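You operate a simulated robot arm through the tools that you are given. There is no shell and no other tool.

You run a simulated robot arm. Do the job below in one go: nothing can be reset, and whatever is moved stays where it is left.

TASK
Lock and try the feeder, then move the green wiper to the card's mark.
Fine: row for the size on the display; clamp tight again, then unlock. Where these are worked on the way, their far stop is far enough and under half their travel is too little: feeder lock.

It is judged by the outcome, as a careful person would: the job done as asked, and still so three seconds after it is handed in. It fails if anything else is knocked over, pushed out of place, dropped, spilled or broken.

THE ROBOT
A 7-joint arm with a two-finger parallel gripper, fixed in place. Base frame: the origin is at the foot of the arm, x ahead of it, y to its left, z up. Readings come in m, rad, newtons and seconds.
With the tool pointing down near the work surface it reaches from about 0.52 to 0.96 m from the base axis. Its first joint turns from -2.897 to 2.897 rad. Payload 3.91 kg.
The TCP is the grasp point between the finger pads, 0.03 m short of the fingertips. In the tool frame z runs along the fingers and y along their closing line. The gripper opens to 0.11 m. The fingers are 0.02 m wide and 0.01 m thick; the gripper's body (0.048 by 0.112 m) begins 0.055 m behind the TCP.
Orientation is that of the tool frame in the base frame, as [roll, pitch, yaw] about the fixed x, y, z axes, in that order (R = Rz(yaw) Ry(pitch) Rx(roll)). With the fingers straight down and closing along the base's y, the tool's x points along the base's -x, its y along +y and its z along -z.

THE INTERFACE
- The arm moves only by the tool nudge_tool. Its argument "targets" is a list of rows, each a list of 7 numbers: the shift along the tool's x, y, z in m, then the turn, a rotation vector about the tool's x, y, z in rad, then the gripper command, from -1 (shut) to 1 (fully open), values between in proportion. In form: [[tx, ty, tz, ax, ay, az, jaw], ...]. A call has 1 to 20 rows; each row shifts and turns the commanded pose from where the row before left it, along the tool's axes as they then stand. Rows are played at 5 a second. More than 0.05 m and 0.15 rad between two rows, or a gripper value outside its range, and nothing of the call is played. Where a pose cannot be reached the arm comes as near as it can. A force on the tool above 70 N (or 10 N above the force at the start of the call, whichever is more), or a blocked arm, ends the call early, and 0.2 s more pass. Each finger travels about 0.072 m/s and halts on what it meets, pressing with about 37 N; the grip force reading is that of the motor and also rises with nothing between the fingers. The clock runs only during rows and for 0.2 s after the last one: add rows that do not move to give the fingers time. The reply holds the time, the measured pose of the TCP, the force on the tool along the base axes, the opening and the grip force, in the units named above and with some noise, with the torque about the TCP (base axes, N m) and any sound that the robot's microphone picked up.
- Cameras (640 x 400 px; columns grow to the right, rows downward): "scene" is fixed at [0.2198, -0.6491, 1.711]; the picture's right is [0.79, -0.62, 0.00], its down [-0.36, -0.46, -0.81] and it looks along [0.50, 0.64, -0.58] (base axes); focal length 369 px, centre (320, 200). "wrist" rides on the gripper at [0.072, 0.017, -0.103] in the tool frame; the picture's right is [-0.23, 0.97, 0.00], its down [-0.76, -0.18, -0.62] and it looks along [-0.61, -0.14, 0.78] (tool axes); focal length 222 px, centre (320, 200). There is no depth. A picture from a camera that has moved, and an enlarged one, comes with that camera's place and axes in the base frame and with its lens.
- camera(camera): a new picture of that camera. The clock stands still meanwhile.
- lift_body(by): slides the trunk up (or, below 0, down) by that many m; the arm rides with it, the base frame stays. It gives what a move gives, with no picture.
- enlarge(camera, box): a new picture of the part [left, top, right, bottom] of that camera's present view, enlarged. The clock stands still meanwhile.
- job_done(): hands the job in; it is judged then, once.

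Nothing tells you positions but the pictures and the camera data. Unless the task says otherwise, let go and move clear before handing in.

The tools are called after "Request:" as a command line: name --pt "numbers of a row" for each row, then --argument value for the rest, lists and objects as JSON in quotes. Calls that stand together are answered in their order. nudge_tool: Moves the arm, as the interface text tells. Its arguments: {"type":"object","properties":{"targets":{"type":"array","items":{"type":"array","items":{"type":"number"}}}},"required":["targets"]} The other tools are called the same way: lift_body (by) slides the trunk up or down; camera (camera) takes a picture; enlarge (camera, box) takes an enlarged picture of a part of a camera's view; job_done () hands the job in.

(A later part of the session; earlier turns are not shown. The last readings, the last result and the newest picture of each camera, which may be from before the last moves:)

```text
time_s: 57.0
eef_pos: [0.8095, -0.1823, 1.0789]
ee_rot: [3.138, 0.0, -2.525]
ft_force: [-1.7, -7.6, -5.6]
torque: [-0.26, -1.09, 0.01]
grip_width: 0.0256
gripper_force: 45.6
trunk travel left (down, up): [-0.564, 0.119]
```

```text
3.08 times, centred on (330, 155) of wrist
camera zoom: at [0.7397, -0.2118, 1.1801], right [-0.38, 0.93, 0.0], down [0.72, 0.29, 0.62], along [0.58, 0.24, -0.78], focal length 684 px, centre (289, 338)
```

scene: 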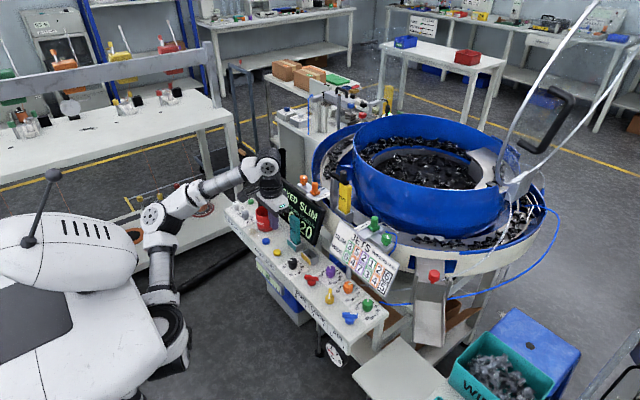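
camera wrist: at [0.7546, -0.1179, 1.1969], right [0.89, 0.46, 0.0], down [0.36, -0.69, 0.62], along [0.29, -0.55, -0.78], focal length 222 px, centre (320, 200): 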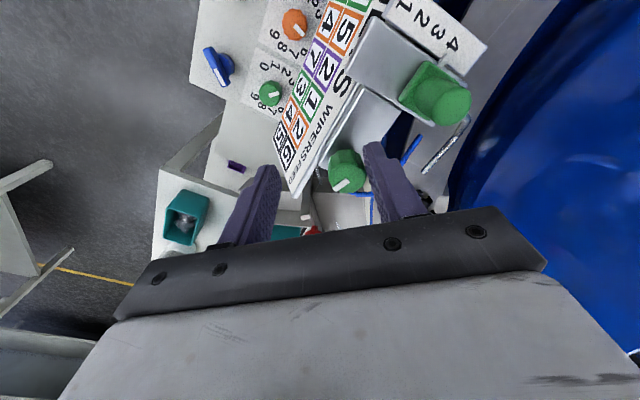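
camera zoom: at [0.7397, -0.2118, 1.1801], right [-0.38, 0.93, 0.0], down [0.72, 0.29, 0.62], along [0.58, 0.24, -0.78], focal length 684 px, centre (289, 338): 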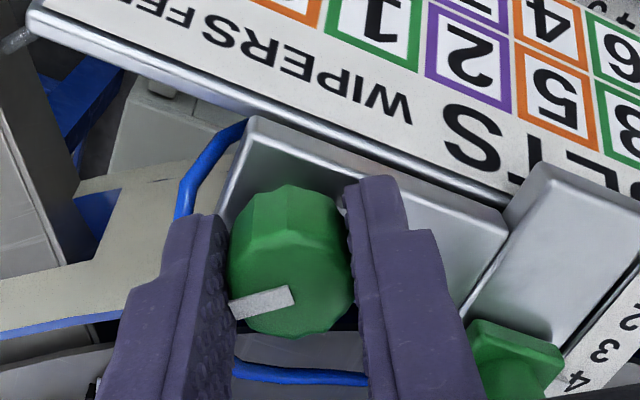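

Request:
nudge_tool --pt "0 0 0 0 0 -0.1 -1" --pt "0 0 0 0 0 -0.1 -1" --pt "0 0 0 0 0 -0.1 -1" --pt "0 0 0 0 0 -0.05 -1" --pt "0 0 0 0 0 0 -1"

Request:
enlarge --camera "wrist" --box '[230, 90, 430, 220]'

Request:
enlarge --camera "scene" --box '[350, 200, 420, 250]'

```text
time_s: 58.1
eef_pos: [0.8101, -0.1821, 1.0777]
ee_rot: [3.141, 0.0, -2.177]
ft_force: [6.6, -12.4, -0.7]
torque: [-1.0, -0.48, -0.04]
grip_width: 0.0255
gripper_force: 45.2
trunk travel left (down, up): [-0.564, 0.119]
```

```text
3.08 times, centred on (330, 155) of wrist
camera zoom: at [0.7538, -0.234, 1.1801], right [-0.67, 0.74, 0.0], down [0.58, 0.52, 0.62], along [0.46, 0.42, -0.78], focal length 684 px, centre (289, 338)
```

zoom: 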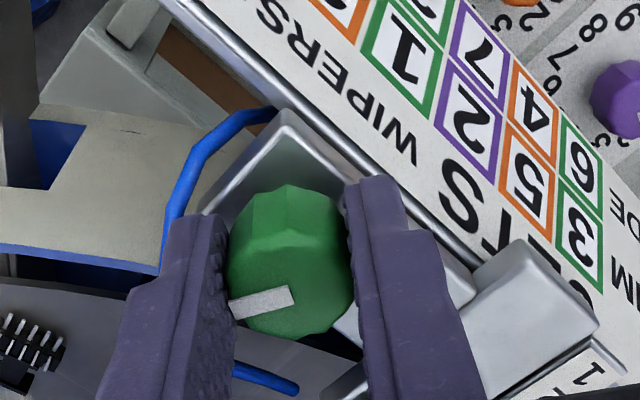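

```text
8.00 times, centred on (385, 225) of scene
camera zoom: at [0.2198, -0.6491, 1.711], right [0.79, -0.62, 0.0], down [-0.36, -0.46, -0.81], along [0.5, 0.64, -0.58], focal length 2952 px, centre (-200, 0)
```

zoom: 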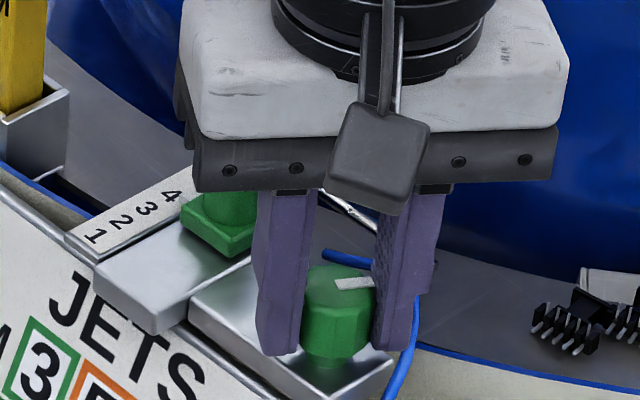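

The clamp has turned about 90° counter-clockwise. I'll open just slightly because of the hose nearby, rise clear and look.

Request:
nudge_tool --pt "0 0 0 0 0 0 -0.42" --pt "0 0 0 0 0 0 -0.42" --pt "0 0 -0.02 0 0 0 -0.42" --pt "0 0 -0.03 0 0 0 -0.42" --pt "0 0 -0.03 0 0 0 -0.42" --pt "0 0 0 0 0 0 -0.42"

Request:
enlarge --camera "wrist" --box '[230, 60, 430, 220]'

Request:
enlarge --camera "scene" --box '[350, 200, 420, 250]'

```text
time_s: 59.5
eef_pos: [0.8094, -0.1822, 1.159]
ee_rot: [3.14, 0.001, -2.176]
ft_force: [-0.4, 0.3, -0.1]
torque: [0.01, -0.04, -0.03]
grip_width: 0.0319
gripper_force: 0.0
trunk travel left (down, up): [-0.564, 0.119]
```

```text
2.50 times, centred on (330, 140) of wrist
camera zoom: at [0.752, -0.233, 1.2602], right [-0.67, 0.74, 0.0], down [0.58, 0.52, 0.62], along [0.46, 0.42, -0.78], focal length 555 px, centre (295, 350)
```

zoom: 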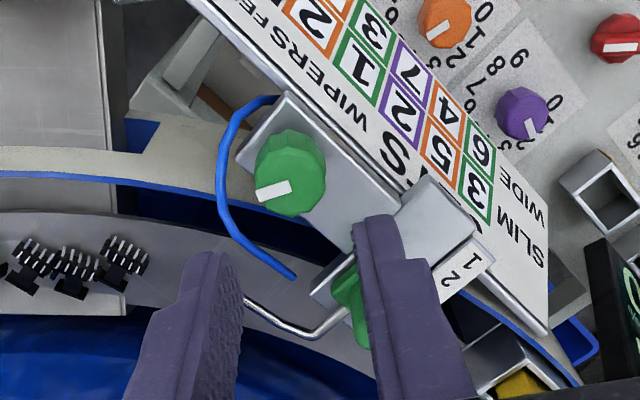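

```text
8.00 times, centred on (385, 225) of scene
camera zoom: at [0.2198, -0.6491, 1.711], right [0.79, -0.62, 0.0], down [-0.36, -0.46, -0.81], along [0.5, 0.64, -0.58], focal length 2952 px, centre (-200, 0)
```

zoom: 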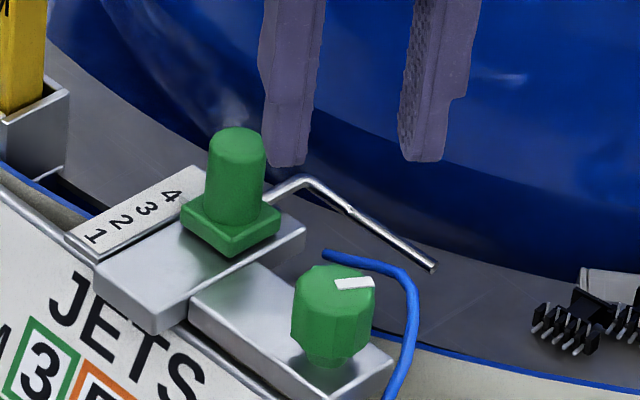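

The clamp knob's mark has turned about 90° and the hose is untouched. Now I'll go over the wiper handle with the gripper straight.

Request:
nudge_tool --pt "0 0 0 0 0 0.15 -0.3" --pt "0 0 0 0 0 0.15 -0.2" --pt "0 0 0 0 0 0.15 -0.1" --pt "0 0 0 0 0 0.15 -0.1" --pt "0 0 0 0 0 0.15 -0.1" --pt "0 0 0 0 0 0.15 -0.1" --pt "0 0 0 0 0 0.066 -0.1" --pt "-0.01 0.035 0 0 0 0 -0.1" --pt "-0.01 0.034 0 0 0 0 -0.1" --pt "0 0 0 0 0 0 -0.1"

Request:
camera --camera "wrist"

Request:
enlarge --camera "wrist" --box '[230, 60, 430, 220]'

```text
time_s: 61.8
eef_pos: [0.8302, -0.1118, 1.1593]
ee_rot: [3.138, -0.001, 3.14]
ft_force: [-0.5, -0.3, 0.6]
torque: [0.04, 0.0, 0.01]
grip_width: 0.0496
gripper_force: 0.0
trunk travel left (down, up): [-0.564, 0.119]
```

```text
taken
camera wrist: at [0.757, -0.097, 1.2598], right [0.23, 0.97, 0.0], down [0.76, -0.18, 0.62], along [0.61, -0.14, -0.78], focal length 222 px, centre (320, 200)
```

wrist: 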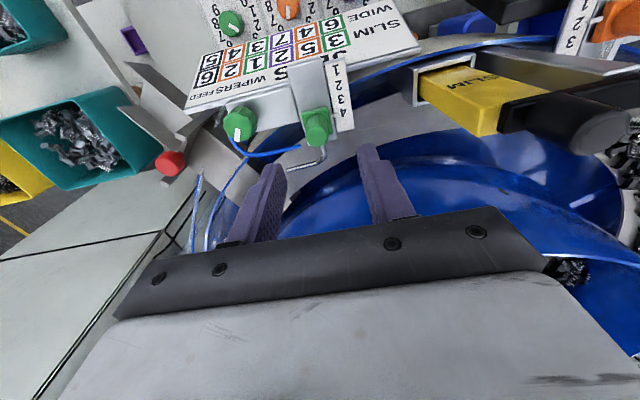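

```text
2.50 times, centred on (330, 140) of wrist
camera zoom: at [0.757, -0.097, 1.2598], right [0.23, 0.97, 0.0], down [0.76, -0.18, 0.62], along [0.61, -0.14, -0.78], focal length 555 px, centre (295, 350)
```

zoom: 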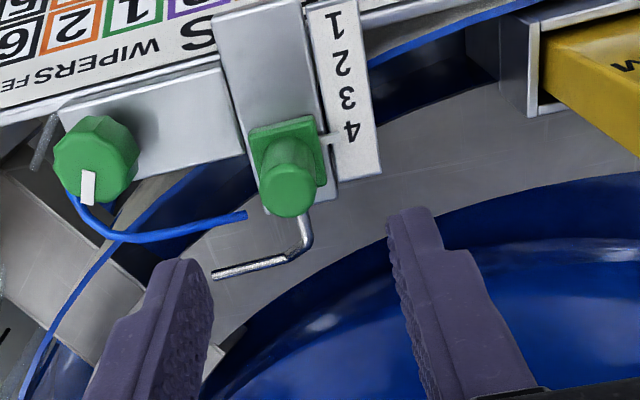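

Request:
nudge_tool --pt "0 -0.0025 0.03 0 0 0 -0.1" --pt "0 0 0.03 0 0 0 -0.1" --pt "0 0 0.011 0 0 0 -0.1" --pt "0 0 0 0 0 0 -0.1"

Request:
enlarge --camera "wrist" --box '[230, 90, 430, 220]'

Request:
enlarge --camera "scene" --box '[350, 200, 420, 250]'

```text
time_s: 62.8
eef_pos: [0.8299, -0.115, 1.0872]
ee_rot: [3.137, -0.001, -3.14]
ft_force: [-1.1, 0.1, 0.8]
torque: [-0.02, 0.0, 0.0]
grip_width: 0.0496
gripper_force: 0.1
trunk travel left (down, up): [-0.564, 0.119]
```

```text
3.08 times, centred on (330, 155) of wrist
camera zoom: at [0.7564, -0.0997, 1.1897], right [0.23, 0.97, 0.0], down [0.76, -0.18, 0.62], along [0.61, -0.14, -0.78], focal length 684 px, centre (289, 338)
```

zoom: 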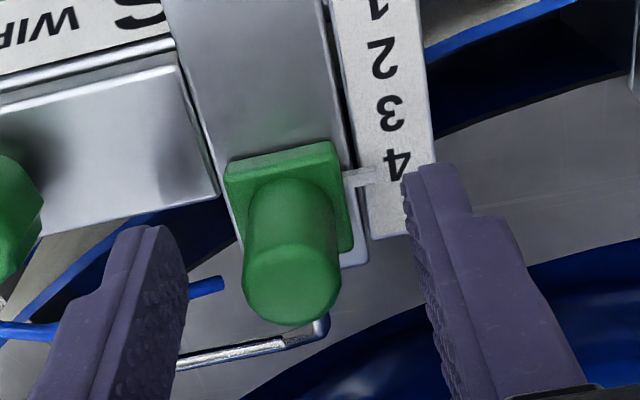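

```text
8.00 times, centred on (385, 225) of scene
camera zoom: at [0.2198, -0.6491, 1.711], right [0.79, -0.62, 0.0], down [-0.36, -0.46, -0.81], along [0.5, 0.64, -0.58], focal length 2952 px, centre (-200, 0)
```

zoom: 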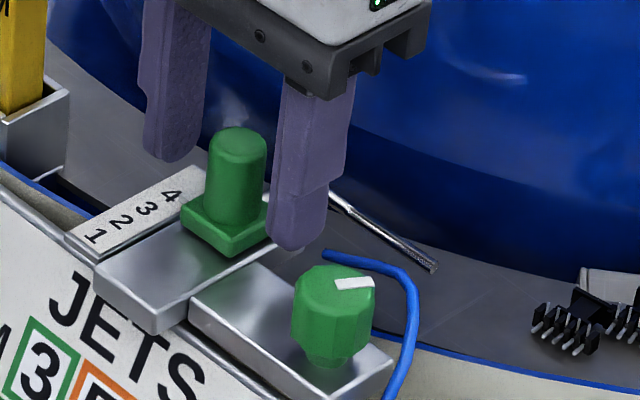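

Request:
nudge_tool --pt "0 0 0 0 0 0 -0.5" --pt "0 0 0 0 0 0 -1" --pt "0 0 0 0 0 0 -1" --pt "0 0 0 0 0 0 -1"

```text
time_s: 63.8
eef_pos: [0.8299, -0.1155, 1.089]
ee_rot: [3.139, 0.001, -3.139]
ft_force: [-0.5, 0.4, -1.9]
torque: [0.02, 0.01, 0.04]
grip_width: 0.0185
gripper_force: 45.5
trunk travel left (down, up): [-0.564, 0.119]
```

The handle is gripped (18.5 mm). I'll try a small slide toward mark 1 (-x) and check the force.

Request:
nudge_tool --pt "0.004 0 0 0 0 0 -1" --pt "0.004 0 0 0 0 0 -1" --pt "0 0 0 0 0 0 -1"

Request:
enlarge --camera "wrist" --box '[250, 60, 410, 180]'

Request:
enlarge --camera "scene" --box '[350, 200, 420, 250]'

```text
time_s: 64.5
eef_pos: [0.8225, -0.1146, 1.0882]
ee_rot: [3.139, 0.0, 3.14]
ft_force: [-0.2, -2.0, 3.4]
torque: [-0.06, 0.25, -0.01]
grip_width: 0.0187
gripper_force: 44.5
trunk travel left (down, up): [-0.564, 0.119]
```

```text
3.33 times, centred on (330, 120) of wrist
camera zoom: at [0.7486, -0.0995, 1.1898], right [0.23, 0.97, 0.0], down [0.76, -0.18, 0.62], along [0.61, -0.14, -0.78], focal length 740 px, centre (287, 467)
```

zoom: 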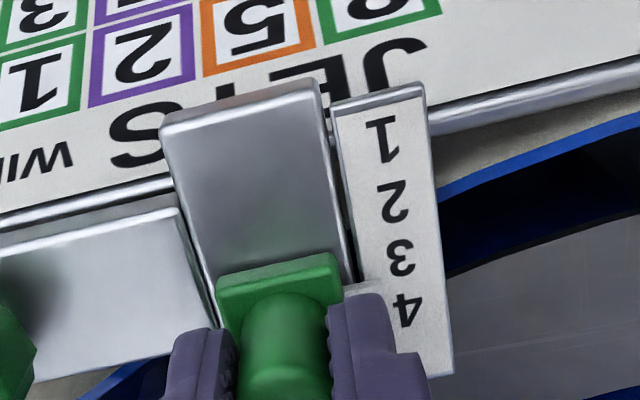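

```text
8.00 times, centred on (385, 225) of scene
camera zoom: at [0.2198, -0.6491, 1.711], right [0.79, -0.62, 0.0], down [-0.36, -0.46, -0.81], along [0.5, 0.64, -0.58], focal length 2952 px, centre (-200, 0)
```

zoom: 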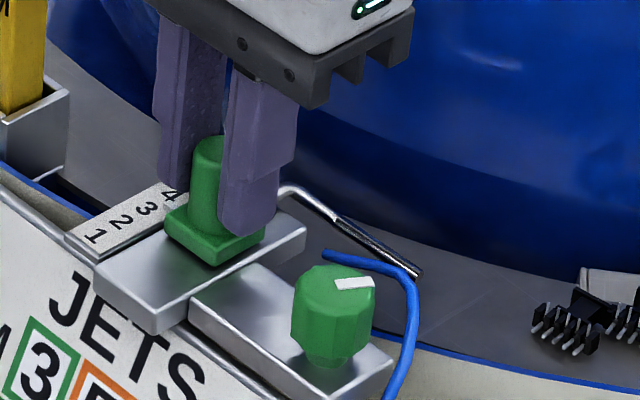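

The wiper slides freely, so the clamp is loose. I'll slide on toward 1 and watch for contact between the rod and the hose.

Request:
nudge_tool --pt "0.006 0 0 0 0 0 -1" --pt "0.006 0 0 0 0 0 -1" --pt "0.006 0 0 0 0 0 -1" --pt "0 0 0 0 0 0 -1"

Request:
enlarge --camera "wrist" --box '[250, 60, 410, 180]'

Request:
enlarge --camera "scene" --box '[350, 200, 420, 250]'

```text
time_s: 65.5
eef_pos: [0.8044, -0.1142, 1.0883]
ee_rot: [3.139, 0.0, 3.14]
ft_force: [0.2, -1.9, -1.6]
torque: [-0.06, -0.73, 0.02]
grip_width: 0.0187
gripper_force: 44.8
trunk travel left (down, up): [-0.564, 0.119]
```

```text
3.33 times, centred on (330, 120) of wrist
camera zoom: at [0.7302, -0.0996, 1.1898], right [0.23, 0.97, 0.0], down [0.76, -0.18, 0.62], along [0.61, -0.14, -0.78], focal length 740 px, centre (287, 467)
```

zoom: 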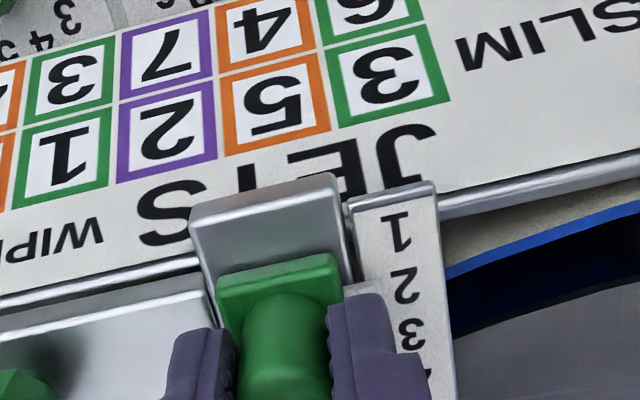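

```text
8.00 times, centred on (385, 225) of scene
camera zoom: at [0.2198, -0.6491, 1.711], right [0.79, -0.62, 0.0], down [-0.36, -0.46, -0.81], along [0.5, 0.64, -0.58], focal length 2952 px, centre (-200, 0)
```

zoom: 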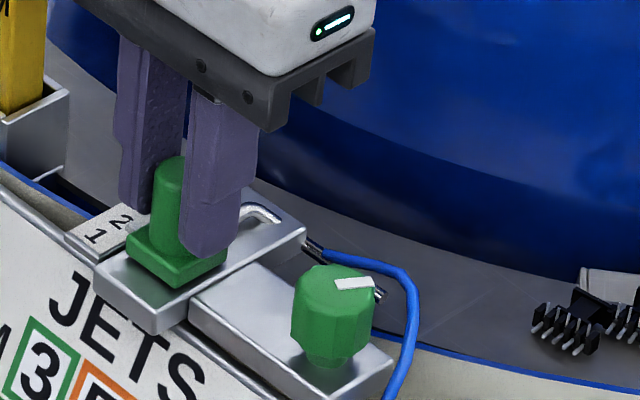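

Request:
nudge_tool --pt "0.006 0 0 0 0 0 -1" --pt "0.0065 0 0 0 0 0 -1" --pt "0 0 0 0 0 0 -1"

Request:
enlarge --camera "wrist" --box '[250, 60, 410, 180]'

Request:
enlarge --camera "scene" --box '[345, 205, 395, 245]'

```text
time_s: 66.3
eef_pos: [0.7932, -0.1137, 1.0888]
ee_rot: [3.141, 0.004, -3.141]
ft_force: [20.0, -4.4, 6.3]
torque: [-0.2, -0.58, 0.01]
grip_width: 0.0182
gripper_force: 44.9
trunk travel left (down, up): [-0.564, 0.119]
```

```text
3.33 times, centred on (330, 120) of wrist
camera zoom: at [0.7191, -0.0996, 1.1896], right [0.23, 0.97, 0.0], down [0.76, -0.18, 0.62], along [0.61, -0.14, -0.78], focal length 740 px, centre (287, 467)
```

zoom: 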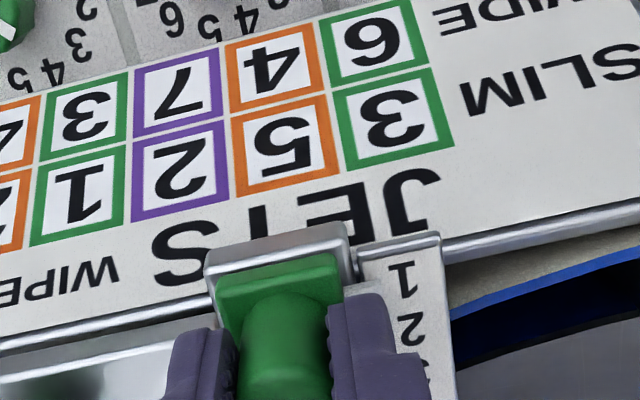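

```text
10.00 times, centred on (370, 225) of scene
camera zoom: at [0.2198, -0.6491, 1.711], right [0.79, -0.62, 0.0], down [-0.36, -0.46, -0.81], along [0.5, 0.64, -0.58], focal length 3690 px, centre (-180, -50)
```

zoom: 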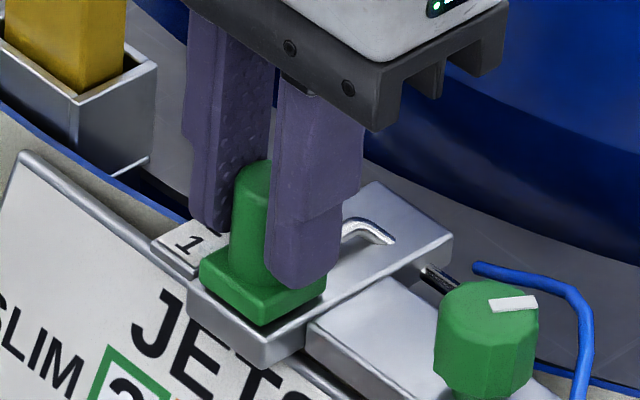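

It met resistance at about the right place (36.7 mm moved). I'll let go and rise to see the pointer against the scale.

Request:
nudge_tool --pt "0 0 0 0 0 0 -0.5" --pt "0 0 0 0 0 0 -0.2" --pt "0 0 -0.03 0 0 0 -0.2" --pt "0 0 -0.04 0 0 0 -0.2" --pt "-0.03 0 0 0 0 0 -0.2" --pt "0 0 0 0 0 0 -0.2"

Request:
camera --camera "wrist"

Request:
enlarge --camera "wrist" --box '[280, 40, 370, 120]'

Request:
enlarge --camera "scene" --box '[350, 210, 390, 240]'

```text
time_s: 67.8
eef_pos: [0.8198, -0.1164, 1.1569]
ee_rot: [3.139, 0.0, 3.141]
ft_force: [0.3, -0.7, -0.7]
torque: [-0.01, 0.0, 0.02]
grip_width: 0.0441
gripper_force: 0.2
trunk travel left (down, up): [-0.564, 0.119]
```

```text
taken
camera wrist: at [0.747, -0.1013, 1.2593], right [0.23, 0.97, 0.0], down [0.76, -0.18, 0.62], along [0.61, -0.14, -0.78], focal length 222 px, centre (320, 200)
```

wrist: 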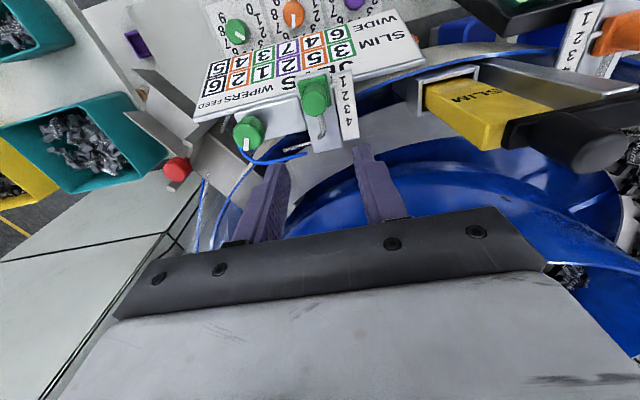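

```text
5.00 times, centred on (325, 80) of wrist
camera zoom: at [0.747, -0.1013, 1.2593], right [0.23, 0.97, 0.0], down [0.76, -0.18, 0.62], along [0.61, -0.14, -0.78], focal length 1111 px, centre (295, 800)
```

zoom: 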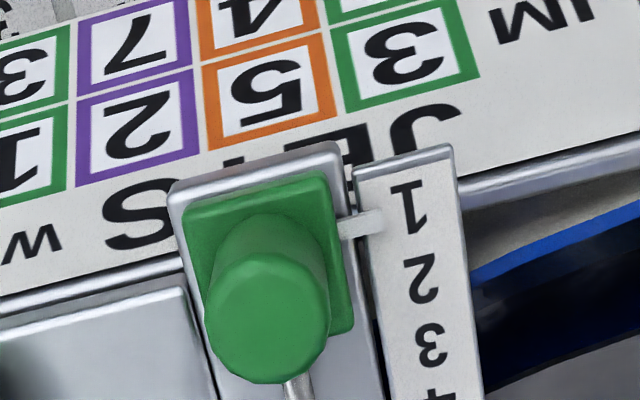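

```text
13.33 times, centred on (370, 225) of scene
camera zoom: at [0.2198, -0.6491, 1.711], right [0.79, -0.62, 0.0], down [-0.36, -0.46, -0.81], along [0.5, 0.64, -0.58], focal length 4920 px, centre (-347, -133)
```

zoom: 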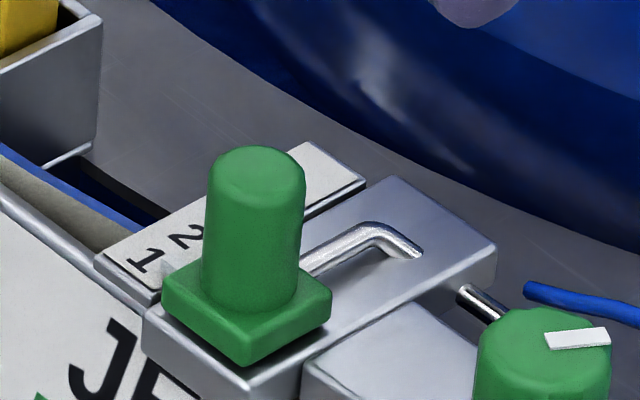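

Request:
enlarge --camera "wrist" --box '[318, 64, 358, 130]'

Request:
enlarge --camera "scene" --box '[352, 222, 368, 234]'

```text
6.06 times, centred on (338, 97) of wrist
camera zoom: at [0.747, -0.1013, 1.2593], right [0.23, 0.97, 0.0], down [0.76, -0.18, 0.62], along [0.61, -0.14, -0.78], focal length 1346 px, centre (211, 824)
```

zoom: 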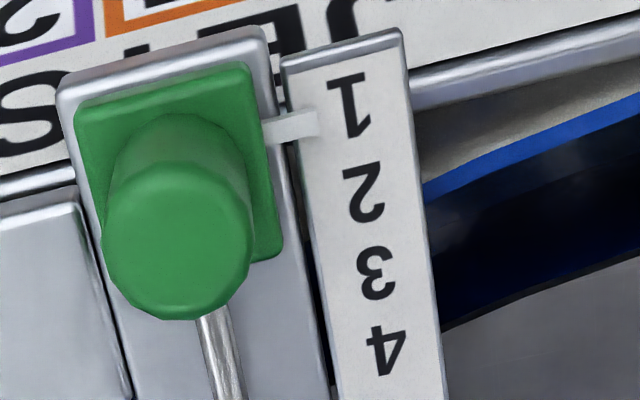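

```text
16.00 times, centred on (360, 228) of scene
camera zoom: at [0.2198, -0.6491, 1.711], right [0.79, -0.62, 0.0], down [-0.36, -0.46, -0.81], along [0.5, 0.64, -0.58], focal length 5904 px, centre (-320, -248)
```

zoom: 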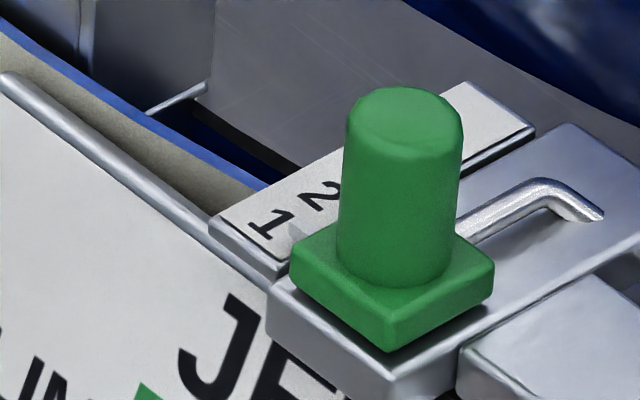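

The pointer now sits at 1, close to the slide's end. Now to tighten the clamp again: I'll go back over the knob and grip it with the fingers clear of the hose.

Request:
nudge_tool --pt "0.005 -0.033 0 0 0 0 -0.2" --pt "0.005 -0.0328 0 0 0 0 -0.2" --pt "0 0 0 0 0 -0.12 -0.27" --pt "0 0 0 0 0 -0.12 -0.27" --pt "0 0 0.03 0 0 -0.096 -0.27" --pt "0 0 0 0 0 0 -0.27"

Request:
enlarge --camera "wrist" --box '[230, 80, 430, 220]'

Request:
enlarge --camera "scene" --box '[350, 200, 420, 250]'

```text
time_s: 69.2
eef_pos: [0.81, -0.183, 1.1279]
ee_rot: [3.141, 0.001, -2.804]
ft_force: [-0.3, -1.5, 0.8]
torque: [0.01, 0.03, 0.0]
grip_width: 0.0401
gripper_force: 0.1
trunk travel left (down, up): [-0.564, 0.119]
```

```text
2.86 times, centred on (330, 150) of wrist
camera zoom: at [0.7353, -0.1918, 1.2292], right [-0.11, 0.99, 0.0], down [0.78, 0.08, 0.62], along [0.62, 0.07, -0.78], focal length 635 px, centre (291, 343)
```

zoom: 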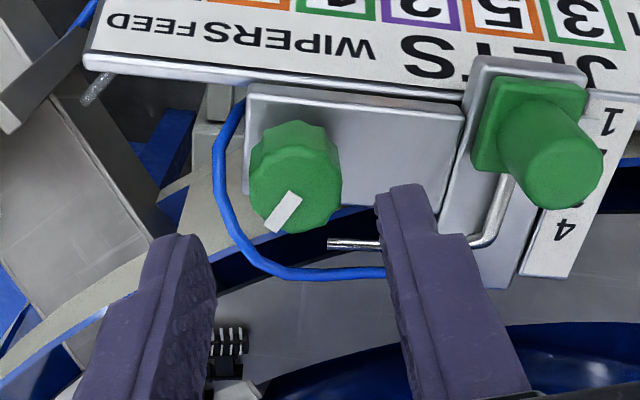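

```text
8.00 times, centred on (385, 225) of scene
camera zoom: at [0.2198, -0.6491, 1.711], right [0.79, -0.62, 0.0], down [-0.36, -0.46, -0.81], along [0.5, 0.64, -0.58], focal length 2952 px, centre (-200, 0)
```

zoom: 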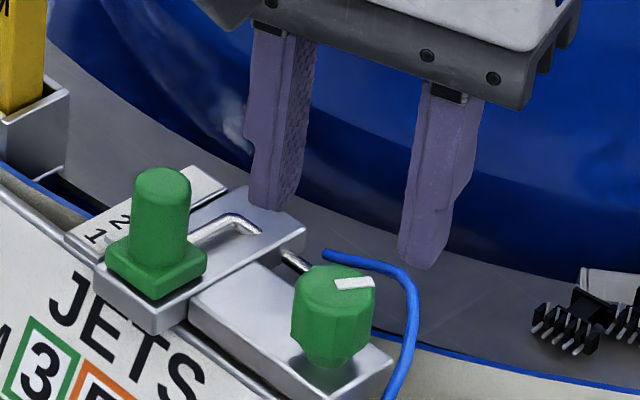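

Request:
nudge_tool --pt "0 0.0012 0.02 0 0 0 -0.27" --pt "0 0 0.02 0 0 0 -0.27" --pt "0 0 0.009 0 0 0 -0.27" --pt "0 0 0 0 0 0 -0.27"

Request:
enlarge --camera "wrist" --box '[230, 90, 430, 220]'

```text
time_s: 70.2
eef_pos: [0.8106, -0.1795, 1.0776]
ee_rot: [3.138, 0.002, -2.807]
ft_force: [-0.6, -0.9, -0.3]
torque: [0.01, 0.02, 0.01]
grip_width: 0.04
gripper_force: 0.1
trunk travel left (down, up): [-0.564, 0.119]
```

```text
3.08 times, centred on (330, 155) of wrist
camera zoom: at [0.7349, -0.1893, 1.1801], right [-0.11, 0.99, 0.0], down [0.78, 0.08, 0.62], along [0.62, 0.07, -0.78], focal length 684 px, centre (289, 338)
```

zoom: 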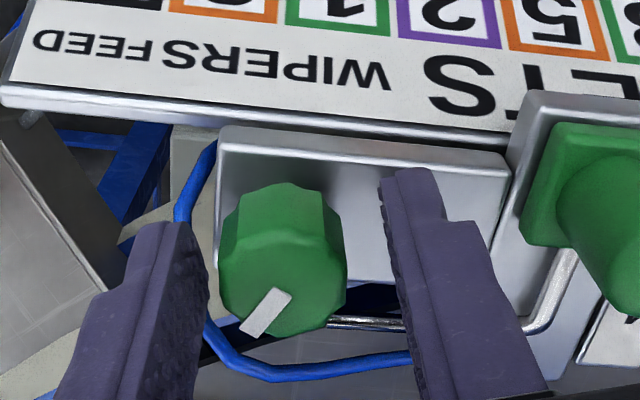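

Request:
nudge_tool --pt "0 -0.001 -0.001 0 0 0 -0.27" --pt "0 0 0 0 0 0 -0.6" --pt "0 0 0 0 0 0 -1" --pt "0 0 0 0 0 0 -1"

Request:
enlarge --camera "wrist" --box '[230, 90, 430, 220]'

```text
time_s: 71.2
eef_pos: [0.8099, -0.18, 1.0805]
ee_rot: [3.14, 0.002, -2.807]
ft_force: [5.1, -8.5, 0.7]
torque: [-0.42, -0.28, 0.0]
grip_width: 0.0253
gripper_force: 45.2
trunk travel left (down, up): [-0.564, 0.119]
```

```text
3.08 times, centred on (330, 155) of wrist
camera zoom: at [0.7352, -0.1906, 1.1817], right [-0.11, 0.99, 0.0], down [0.78, 0.08, 0.62], along [0.62, 0.07, -0.78], focal length 684 px, centre (289, 338)
```

zoom: 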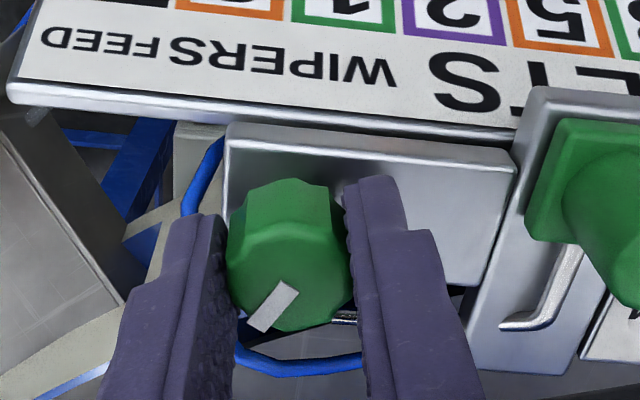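

Gripped at 25.3 mm with the hose outside the fingers. Now I'll turn clockwise to tighten.

Request:
nudge_tool --pt "0 0 0 0 0 0.12 -1" --pt "0 0 0 0 0 0.12 -1" --pt "0 0 0 0 0 0.12 -1" --pt "0 0 0 0 0 0.12 -1" --pt "0 0 0 0 0 0 -1"

```text
time_s: 72.3
eef_pos: [0.8098, -0.1798, 1.0795]
ee_rot: [3.138, -0.002, 2.995]
ft_force: [-8.8, -2.9, -5.2]
torque: [-0.43, -0.12, -0.02]
grip_width: 0.025
gripper_force: 44.9
trunk travel left (down, up): [-0.564, 0.119]
```

Request:
nudge_tool --pt "0 0 0 0 0 0.12 -1" --pt "0 0 0 0 0 0.12 -1" --pt "0 0 0 0 0 0.12 -1" --pt "0 0 0 0 0 0.12 -1" --pt "0 0 0 0 0 0 -1"

Request:
enlarge --camera "wrist" --box '[230, 90, 430, 220]'

```text
time_s: 73.5
eef_pos: [0.8114, -0.1791, 1.0804]
ee_rot: [3.136, -0.002, 2.515]
ft_force: [-10.4, -5.3, -4.7]
torque: [-0.44, 0.08, -0.02]
grip_width: 0.025
gripper_force: 45.3
trunk travel left (down, up): [-0.564, 0.119]
```

```text
3.08 times, centred on (330, 155) of wrist
camera zoom: at [0.7609, -0.126, 1.1819], right [0.76, 0.66, 0.0], down [0.51, -0.59, 0.62], along [0.41, -0.47, -0.78], focal length 684 px, centre (289, 338)
```

zoom: 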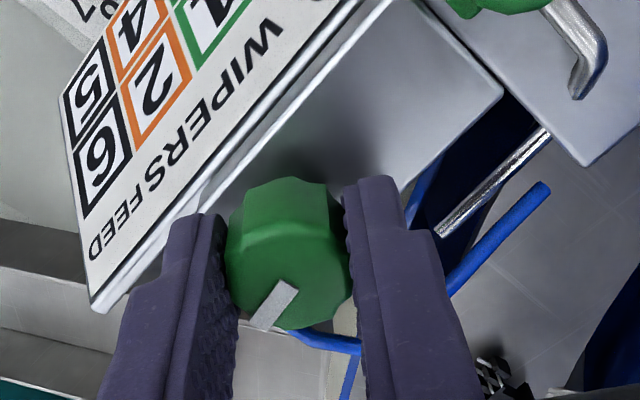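

Request:
nudge_tool --pt "0 0 0 0 0 0 -0.5" --pt "0 0 0 0 0 0 -0.27" --pt "0 0 -0.03 0 0 0 -0.27" --pt "0 0 0 0 0 -0.15 -0.27" --pt "0 0 0 0 0 -0.15 -0.27" --pt "0 0 0 0 0 -0.15 -0.27" --pt "0 0 0 0 0 -0.15 -0.27" --pt "0 0 0 0 0 -0.15 -0.27" --pt "0 0 0 0 0 -0.15 -0.27" --pt "0 0 0 0 0 0 -0.27"

Request:
enlarge --camera "wrist" --box '[230, 90, 430, 220]'

```text
time_s: 75.8
eef_pos: [0.8109, -0.1815, 1.1099]
ee_rot: [3.137, 0.001, -2.866]
ft_force: [0.9, -0.5, 0.3]
torque: [-0.03, 0.01, 0.0]
grip_width: 0.0402
gripper_force: 0.0
trunk travel left (down, up): [-0.564, 0.119]
```

```text
3.08 times, centred on (330, 155) of wrist
camera zoom: at [0.7355, -0.1855, 1.2116], right [-0.05, 1.0, 0.0], down [0.78, 0.03, 0.62], along [0.62, 0.03, -0.78], focal length 684 px, centre (289, 338)
```

zoom: 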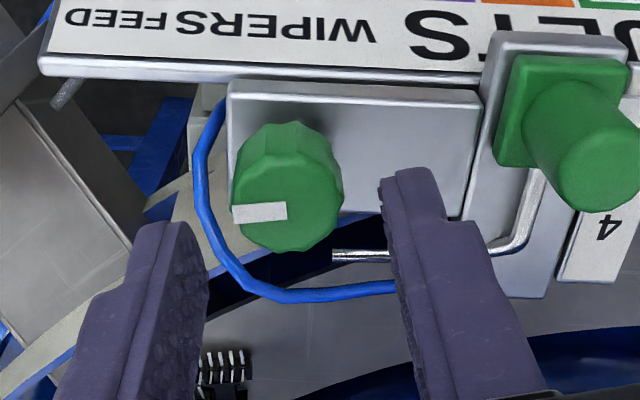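

The mark still needs about 35–40° more clockwise to reach its original tight position. I'll regrip and finish the turn.

Request:
nudge_tool --pt "0 0 0.02 0 0 0 -0.27" --pt "0 0 0.01 0 0 0 -0.27" --pt "0 0 0 0 0 0 -0.6" --pt "0 0 0 0 0 0 -1" --pt "0 0 0 0 0 0 -1"

```text
time_s: 77.0
eef_pos: [0.8106, -0.1822, 1.08]
ee_rot: [3.141, 0.001, -2.867]
ft_force: [1.2, -4.3, 0.1]
torque: [-0.75, -0.39, 0.01]
grip_width: 0.0254
gripper_force: 45.0
trunk travel left (down, up): [-0.564, 0.119]
```

Request:
nudge_tool --pt "0 0 0 0 0 0.12 -1" --pt "0 0 0 0 0 0.12 -1" --pt "0 0 0 0 0 0.12 -1" --pt "0 0 0 0 0 0.12 -1" --pt "0 0 0 0 0 0 -1"

```text
time_s: 78.2
eef_pos: [0.8107, -0.1802, 1.0796]
ee_rot: [3.139, 0.003, 2.935]
ft_force: [12.2, -3.2, 15.7]
torque: [-0.49, 0.87, -0.02]
grip_width: 0.0256
gripper_force: 44.6
trunk travel left (down, up): [-0.564, 0.119]
```

Request:
nudge_tool --pt "0 0 0 0 0 0.07 -1" --pt "0 0 0 0 0 0.07 -1" --pt "0 0 0 0 0 0 -1"

Request:
enlarge --camera "wrist" --box '[230, 90, 430, 220]'

```text
time_s: 79.0
eef_pos: [0.8113, -0.1806, 1.0814]
ee_rot: [3.139, 0.0, 2.796]
ft_force: [13.4, -1.8, 16.6]
torque: [-0.82, -0.93, -0.02]
grip_width: 0.0255
gripper_force: 45.2
trunk travel left (down, up): [-0.564, 0.119]
```

```text
3.08 times, centred on (330, 155) of wrist
camera zoom: at [0.747, -0.1418, 1.1821], right [0.54, 0.84, 0.0], down [0.65, -0.43, 0.62], along [0.52, -0.34, -0.78], focal length 684 px, centre (289, 338)
```

zoom: 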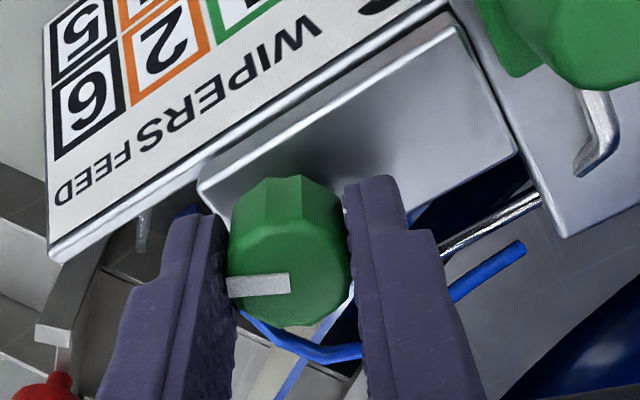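

Request:
nudge_tool --pt "0 0 0 0 0 0.07 -1" --pt "0 0 0 0 0 0.07 -1" --pt "0 0 0 0 0 0 -1"

Request:
enlarge --camera "wrist" --box '[230, 90, 430, 220]'

```text
time_s: 79.8
eef_pos: [0.8095, -0.1802, 1.0802]
ee_rot: [3.137, -0.005, 2.655]
ft_force: [2.3, 0.2, 12.8]
torque: [-0.49, 0.09, 0.33]
grip_width: 0.0257
gripper_force: 45.2
trunk travel left (down, up): [-0.564, 0.119]
```

```text
3.08 times, centred on (330, 155) of wrist
camera zoom: at [0.7528, -0.133, 1.1821], right [0.66, 0.75, 0.0], down [0.59, -0.52, 0.62], along [0.47, -0.41, -0.78], focal length 684 px, centre (289, 338)
```

zoom: 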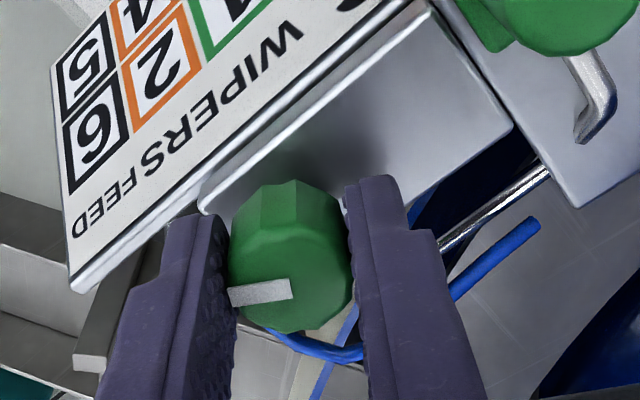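

Torque has risen and the knob lags the fingers, so the clamp is at its tight stop. One more small twist to be sure, then I'll let go and rise.

Request:
nudge_tool --pt "0 0 0 0 0 0.06 -1" --pt "0 0 0 0 0 0 -1"

```text
time_s: 80.3
eef_pos: [0.8103, -0.1797, 1.0806]
ee_rot: [3.139, -0.003, 2.596]
ft_force: [-3.9, 4.4, 6.0]
torque: [-0.48, 0.35, 0.35]
grip_width: 0.0257
gripper_force: 45.4
trunk travel left (down, up): [-0.564, 0.119]
```

Request:
nudge_tool --pt "0 0 0 0 0 0 -0.5" --pt "0 0 0 0 0 0 -0.27" --pt "0 0 -0.03 0 0 0 -0.27" --pt "0 0 -0.04 0 0 -0.12 -0.27" --pt "0 0 0 0 0 -0.12 -0.27" --pt "0 0 0 0 0 -0.15 -0.27" --pt "0 0 0 0 0 -0.155 -0.27" --pt "0 0 0 0 0 0 -0.27"

Request:
camera --camera "wrist"

Request:
enlarge --camera "wrist" --box '[280, 60, 430, 160]'

Request:
enlarge --camera "scene" --box '[345, 205, 405, 245]'

```text
refused: row 7 steps farther than a row can; nothing moved
```

```text
taken
camera wrist: at [0.756, -0.1298, 1.1819], right [0.7, 0.71, 0.0], down [0.56, -0.55, 0.62], along [0.44, -0.43, -0.78], focal length 222 px, centre (320, 200)
```

wrist: 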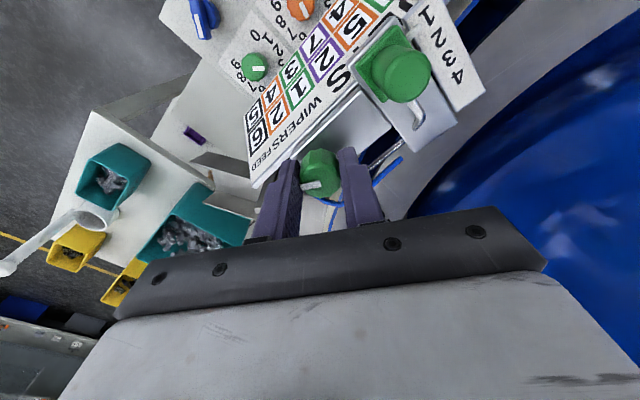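

```text
4.00 times, centred on (355, 110) of wrist
camera zoom: at [0.756, -0.1298, 1.1819], right [0.7, 0.71, 0.0], down [0.56, -0.55, 0.62], along [0.44, -0.43, -0.78], focal length 888 px, centre (180, 560)
```

zoom: 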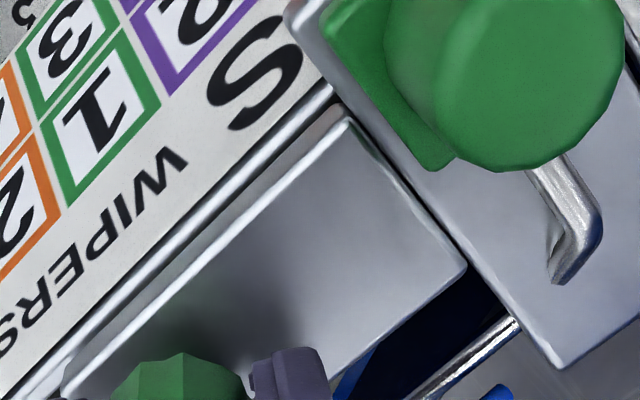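

```text
10.00 times, centred on (375, 225) of scene
camera zoom: at [0.2198, -0.6491, 1.711], right [0.79, -0.62, 0.0], down [-0.36, -0.46, -0.81], along [0.5, 0.64, -0.58], focal length 3690 px, centre (-230, -50)
```

zoom: 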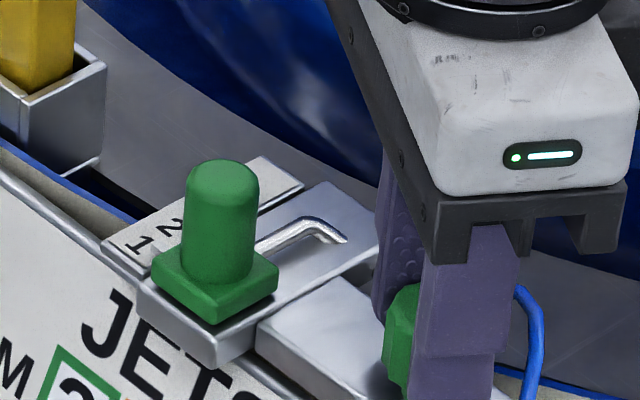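

The move was refused because one turn row was 0.155 rad, so nothing moved. I'll redo it within limits.

Request:
nudge_tool --pt "0 0 0 0 0 0 -0.5" --pt "0 0 0 0 0 0 -0.27" --pt "0 0 -0.03 0 0 0 -0.27" --pt "0 0 -0.04 0 0 -0.12 -0.27" --pt "0 0 0 0 0 -0.12 -0.27" --pt "0 0 0 0 0 -0.145 -0.27" --pt "0 0 0 0 0 -0.145 -0.27" --pt "0 0 0 0 0 0 -0.27"

```text
time_s: 82.2
eef_pos: [0.8111, -0.181, 1.15]
ee_rot: [3.138, -0.001, 3.127]
ft_force: [0.2, 0.1, 0.6]
torque: [-0.01, -0.01, -0.01]
grip_width: 0.0401
gripper_force: 0.1
trunk travel left (down, up): [-0.564, 0.119]
```

Request:
enlarge --camera "wrist" --box '[280, 60, 430, 160]'

Request:
enlarge --camera "scene" --box '[345, 205, 405, 245]'

```text
4.00 times, centred on (355, 110) of wrist
camera zoom: at [0.7377, -0.165, 1.2526], right [0.24, 0.97, 0.0], down [0.76, -0.19, 0.62], along [0.6, -0.15, -0.78], focal length 888 px, centre (180, 560)
```

zoom: 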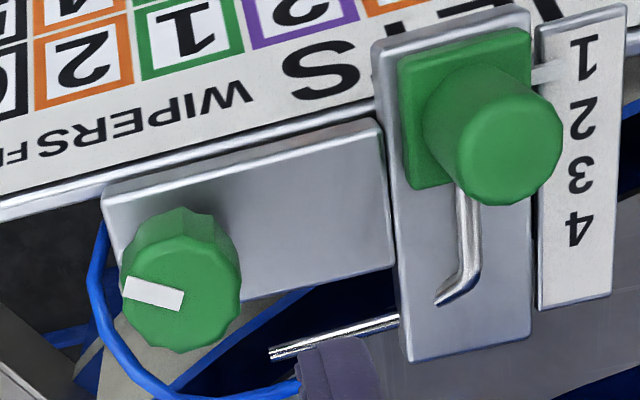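

```text
10.00 times, centred on (375, 225) of scene
camera zoom: at [0.2198, -0.6491, 1.711], right [0.79, -0.62, 0.0], down [-0.36, -0.46, -0.81], along [0.5, 0.64, -0.58], focal length 3690 px, centre (-230, -50)
```

zoom: 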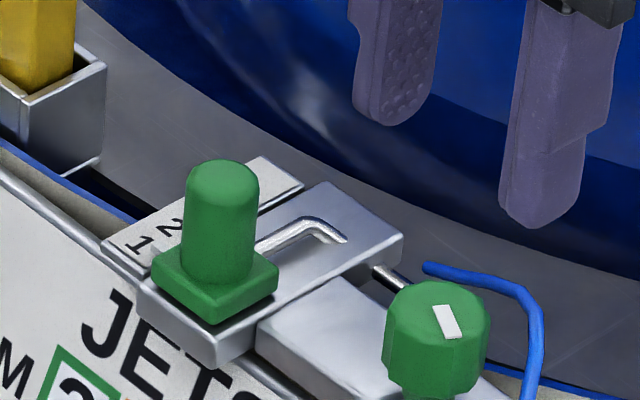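

The clamp mark is exactly where it started (tight), and the wiper reads 1. Now to unlock: I'll retreat over the LOCK lever with the gripper aligned to its present angle.

Request:
nudge_tool --pt "0.036 0.014 0 0 0 0 -0.1" --pt "0.036 0.014 0 0 0 0 -0.1" --pt "0.036 0.014 0 0 0 0 -0.1" --pt "0.036 0.0143 0 0 0 0 -0.1" --pt "0 0 0 0 0 -0.14 -0.1" --pt "0 0 0 0 0 -0.14 -0.1" --pt "0 0 0 0 0 -0.14 -0.1" --pt "0 0 0 0 0 -0.14 -0.1" --pt "0 0 0 0 0 -0.14 -0.1" --pt "0 0 0 0 0 -0.09 -0.1" --pt "0 0 0 0 0 0 -0.1"

```text
time_s: 84.5
eef_pos: [0.6678, -0.1198, 1.1502]
ee_rot: [3.14, 0.001, -2.364]
ft_force: [0.1, -0.7, -0.2]
torque: [0.0, 0.02, 0.02]
grip_width: 0.0496
gripper_force: 0.0
trunk travel left (down, up): [-0.564, 0.119]
```

Request:
lift_body --by -0.16

```text
time_s: 86.4
eef_pos: [0.6665, -0.1213, 0.9898]
ee_rot: [3.14, 0.002, -2.367]
ft_force: [0.2, 0.6, -0.2]
torque: [0.0, 0.0, 0.0]
grip_width: 0.0496
gripper_force: 0.0
trunk travel left (down, up): [-0.404, 0.279]
```

Request:
nudge_tool --pt "0.0022 -0.0022 0 0 0 0 -0.1" --pt "0 0 0.03 0 0 0 -0.1" --pt "0 0 0 0 0 0 -0.1"

Request:
enlarge --camera "wrist" --box '[230, 90, 430, 220]'

```text
time_s: 87.2
eef_pos: [0.6693, -0.1247, 0.9599]
ee_rot: [3.141, 0.004, -2.368]
ft_force: [0.4, -0.7, -0.5]
torque: [-0.01, 0.0, -0.01]
grip_width: 0.0496
gripper_force: 0.1
trunk travel left (down, up): [-0.404, 0.279]
```

```text
3.08 times, centred on (330, 155) of wrist
camera zoom: at [0.604, -0.1653, 1.0616], right [-0.52, 0.85, 0.0], down [0.67, 0.4, 0.62], along [0.53, 0.33, -0.78], focal length 684 px, centre (289, 338)
```

zoom: 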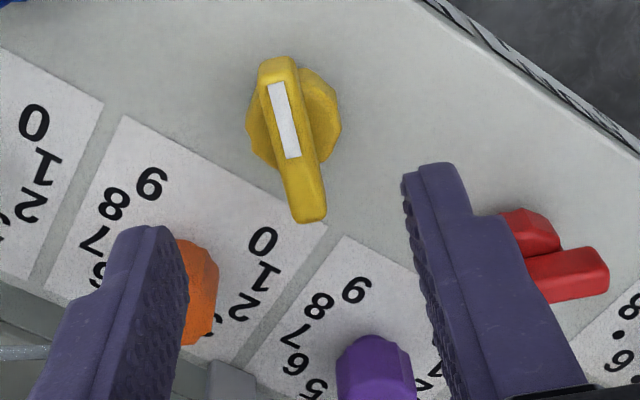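

Request:
nudge_tool --pt "0.0035 0.0007 0.02 0 0 0 -0.1" --pt "0 0 0.02 0 0 0 -0.1" --pt "0 0 0.0055 0 0 0 -0.1" --pt "0 0 0 0 0 0 -0.1"

Request:
enlarge --camera "wrist" --box '[230, 90, 430, 220]'

```text
time_s: 88.2
eef_pos: [0.6647, -0.1248, 0.9148]
ee_rot: [3.14, 0.002, -2.368]
ft_force: [0.1, 0.4, 0.3]
torque: [-0.01, -0.01, 0.01]
grip_width: 0.0496
gripper_force: 0.1
trunk travel left (down, up): [-0.404, 0.279]
```

```text
3.08 times, centred on (330, 155) of wrist
camera zoom: at [0.5999, -0.1656, 1.0164], right [-0.52, 0.85, 0.0], down [0.67, 0.4, 0.62], along [0.53, 0.33, -0.78], focal length 684 px, centre (289, 338)
```

zoom: 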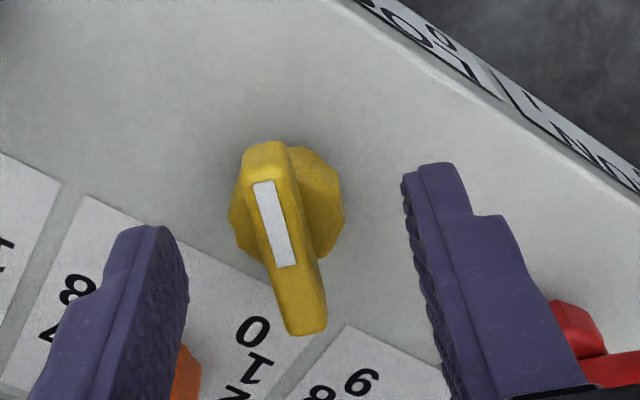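

The LOCK bar is centred between the fingers. I'll grip it.

Request:
nudge_tool --pt "0 0 0 0 0 0 -0.6" --pt "0 0 0 0 0 0 -1" --pt "0 0 0 0 0 0 -1" --pt "0 0 0 0 0 0 -1"

```text
time_s: 89.2
eef_pos: [0.6636, -0.1264, 0.9137]
ee_rot: [3.14, 0.003, -2.367]
ft_force: [8.7, -8.2, 2.1]
torque: [-0.48, -0.16, 0.49]
grip_width: 0.0096
gripper_force: 45.1
trunk travel left (down, up): [-0.404, 0.279]
```

Request:
nudge_tool --pt "0 -0.001 0 0 0 -0.1 -1" --pt "0 0 0 0 0 -0.1 -1" --pt "0 0 0 0 0 -0.1 -1" --pt "0 0 0 0 0 -0.1 -1" --pt "0 0 0 0 0 0 -1"

```text
time_s: 90.4
eef_pos: [0.6643, -0.1268, 0.9149]
ee_rot: [3.14, 0.004, -1.965]
ft_force: [7.5, 4.9, 4.6]
torque: [-0.61, 0.05, -0.03]
grip_width: 0.0095
gripper_force: 45.1
trunk travel left (down, up): [-0.404, 0.279]
```

Request:
nudge_tool --pt "0 0 0 0 0 -0.1 -1" --pt "0 0 0 0 0 -0.1 -1" --pt "0 0 0 0 0 -0.1 -1" --pt "0 0 0 0 0 -0.1 -1" --pt "0 0 0 0 0 0 -1"

```text
time_s: 91.6
eef_pos: [0.6665, -0.1273, 0.9151]
ee_rot: [3.141, 0.003, -1.563]
ft_force: [15.5, 9.6, 5.2]
torque: [0.79, -0.36, -0.03]
grip_width: 0.0097
gripper_force: 45.0
trunk travel left (down, up): [-0.404, 0.279]
```

Request:
nudge_tool --pt "-0.0008 -0.0012 0 0 0 -0.1 -1" --pt "0 0 0 0 0 -0.1 -1" --pt "0 0 0 0 0 -0.1 -1" --pt "0 0 0 0 0 -0.1 -1" --pt "0 0 0 0 0 0 -1"

```text
time_s: 92.8
eef_pos: [0.6664, -0.1255, 0.915]
ee_rot: [-3.142, 0.002, -1.167]
ft_force: [12.7, 3.5, 7.7]
torque: [0.99, 0.23, 0.0]
grip_width: 0.0098
gripper_force: 44.8
trunk travel left (down, up): [-0.404, 0.279]
```

Request:
nudge_tool --pt "0 0 0 0 0 -0.1 -1" --pt "0 0 0 0 0 -0.1 -1" --pt "0 0 0 0 0 -0.1 -1" --pt "0 0 0 0 0 0 -1"

Request:
enlarge --camera "scene" --box '[260, 180, 400, 330]'

```text
time_s: 93.8
eef_pos: [0.6669, -0.1269, 0.9136]
ee_rot: [-3.139, -0.001, -0.864]
ft_force: [24.0, 2.8, 14.3]
torque: [0.63, 0.14, -0.01]
grip_width: 0.0098
gripper_force: 45.0
trunk travel left (down, up): [-0.404, 0.279]
```

```text
2.67 times, centred on (330, 255) of scene
camera zoom: at [0.2198, -0.6491, 1.711], right [0.79, -0.62, 0.0], down [-0.36, -0.46, -0.81], along [0.5, 0.64, -0.58], focal length 984 px, centre (293, 53)
```

zoom: 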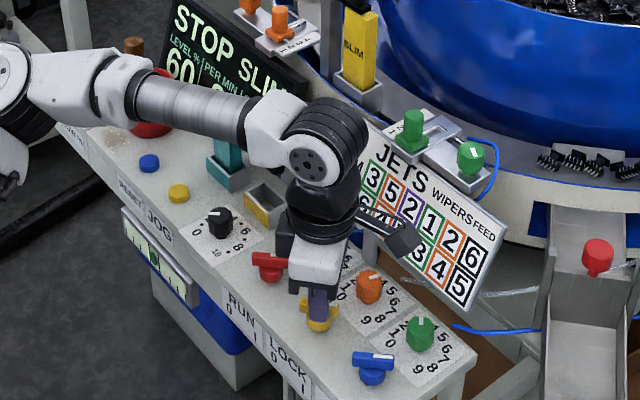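

The display is back to STOP. I'll turn the last bit to the 0 stop.

Request:
nudge_tool --pt "0 -0.001 0 0 0 -0.06 -1" --pt "0 0 0 0 0 -0.06 -1" --pt "0 0 0 0 0 0 -1"

```text
time_s: 94.6
eef_pos: [0.6678, -0.1255, 0.9155]
ee_rot: [-3.139, 0.001, -0.747]
ft_force: [17.3, 1.7, 11.3]
torque: [-0.71, -0.68, -0.96]
grip_width: 0.01
gripper_force: 44.9
trunk travel left (down, up): [-0.404, 0.279]
```

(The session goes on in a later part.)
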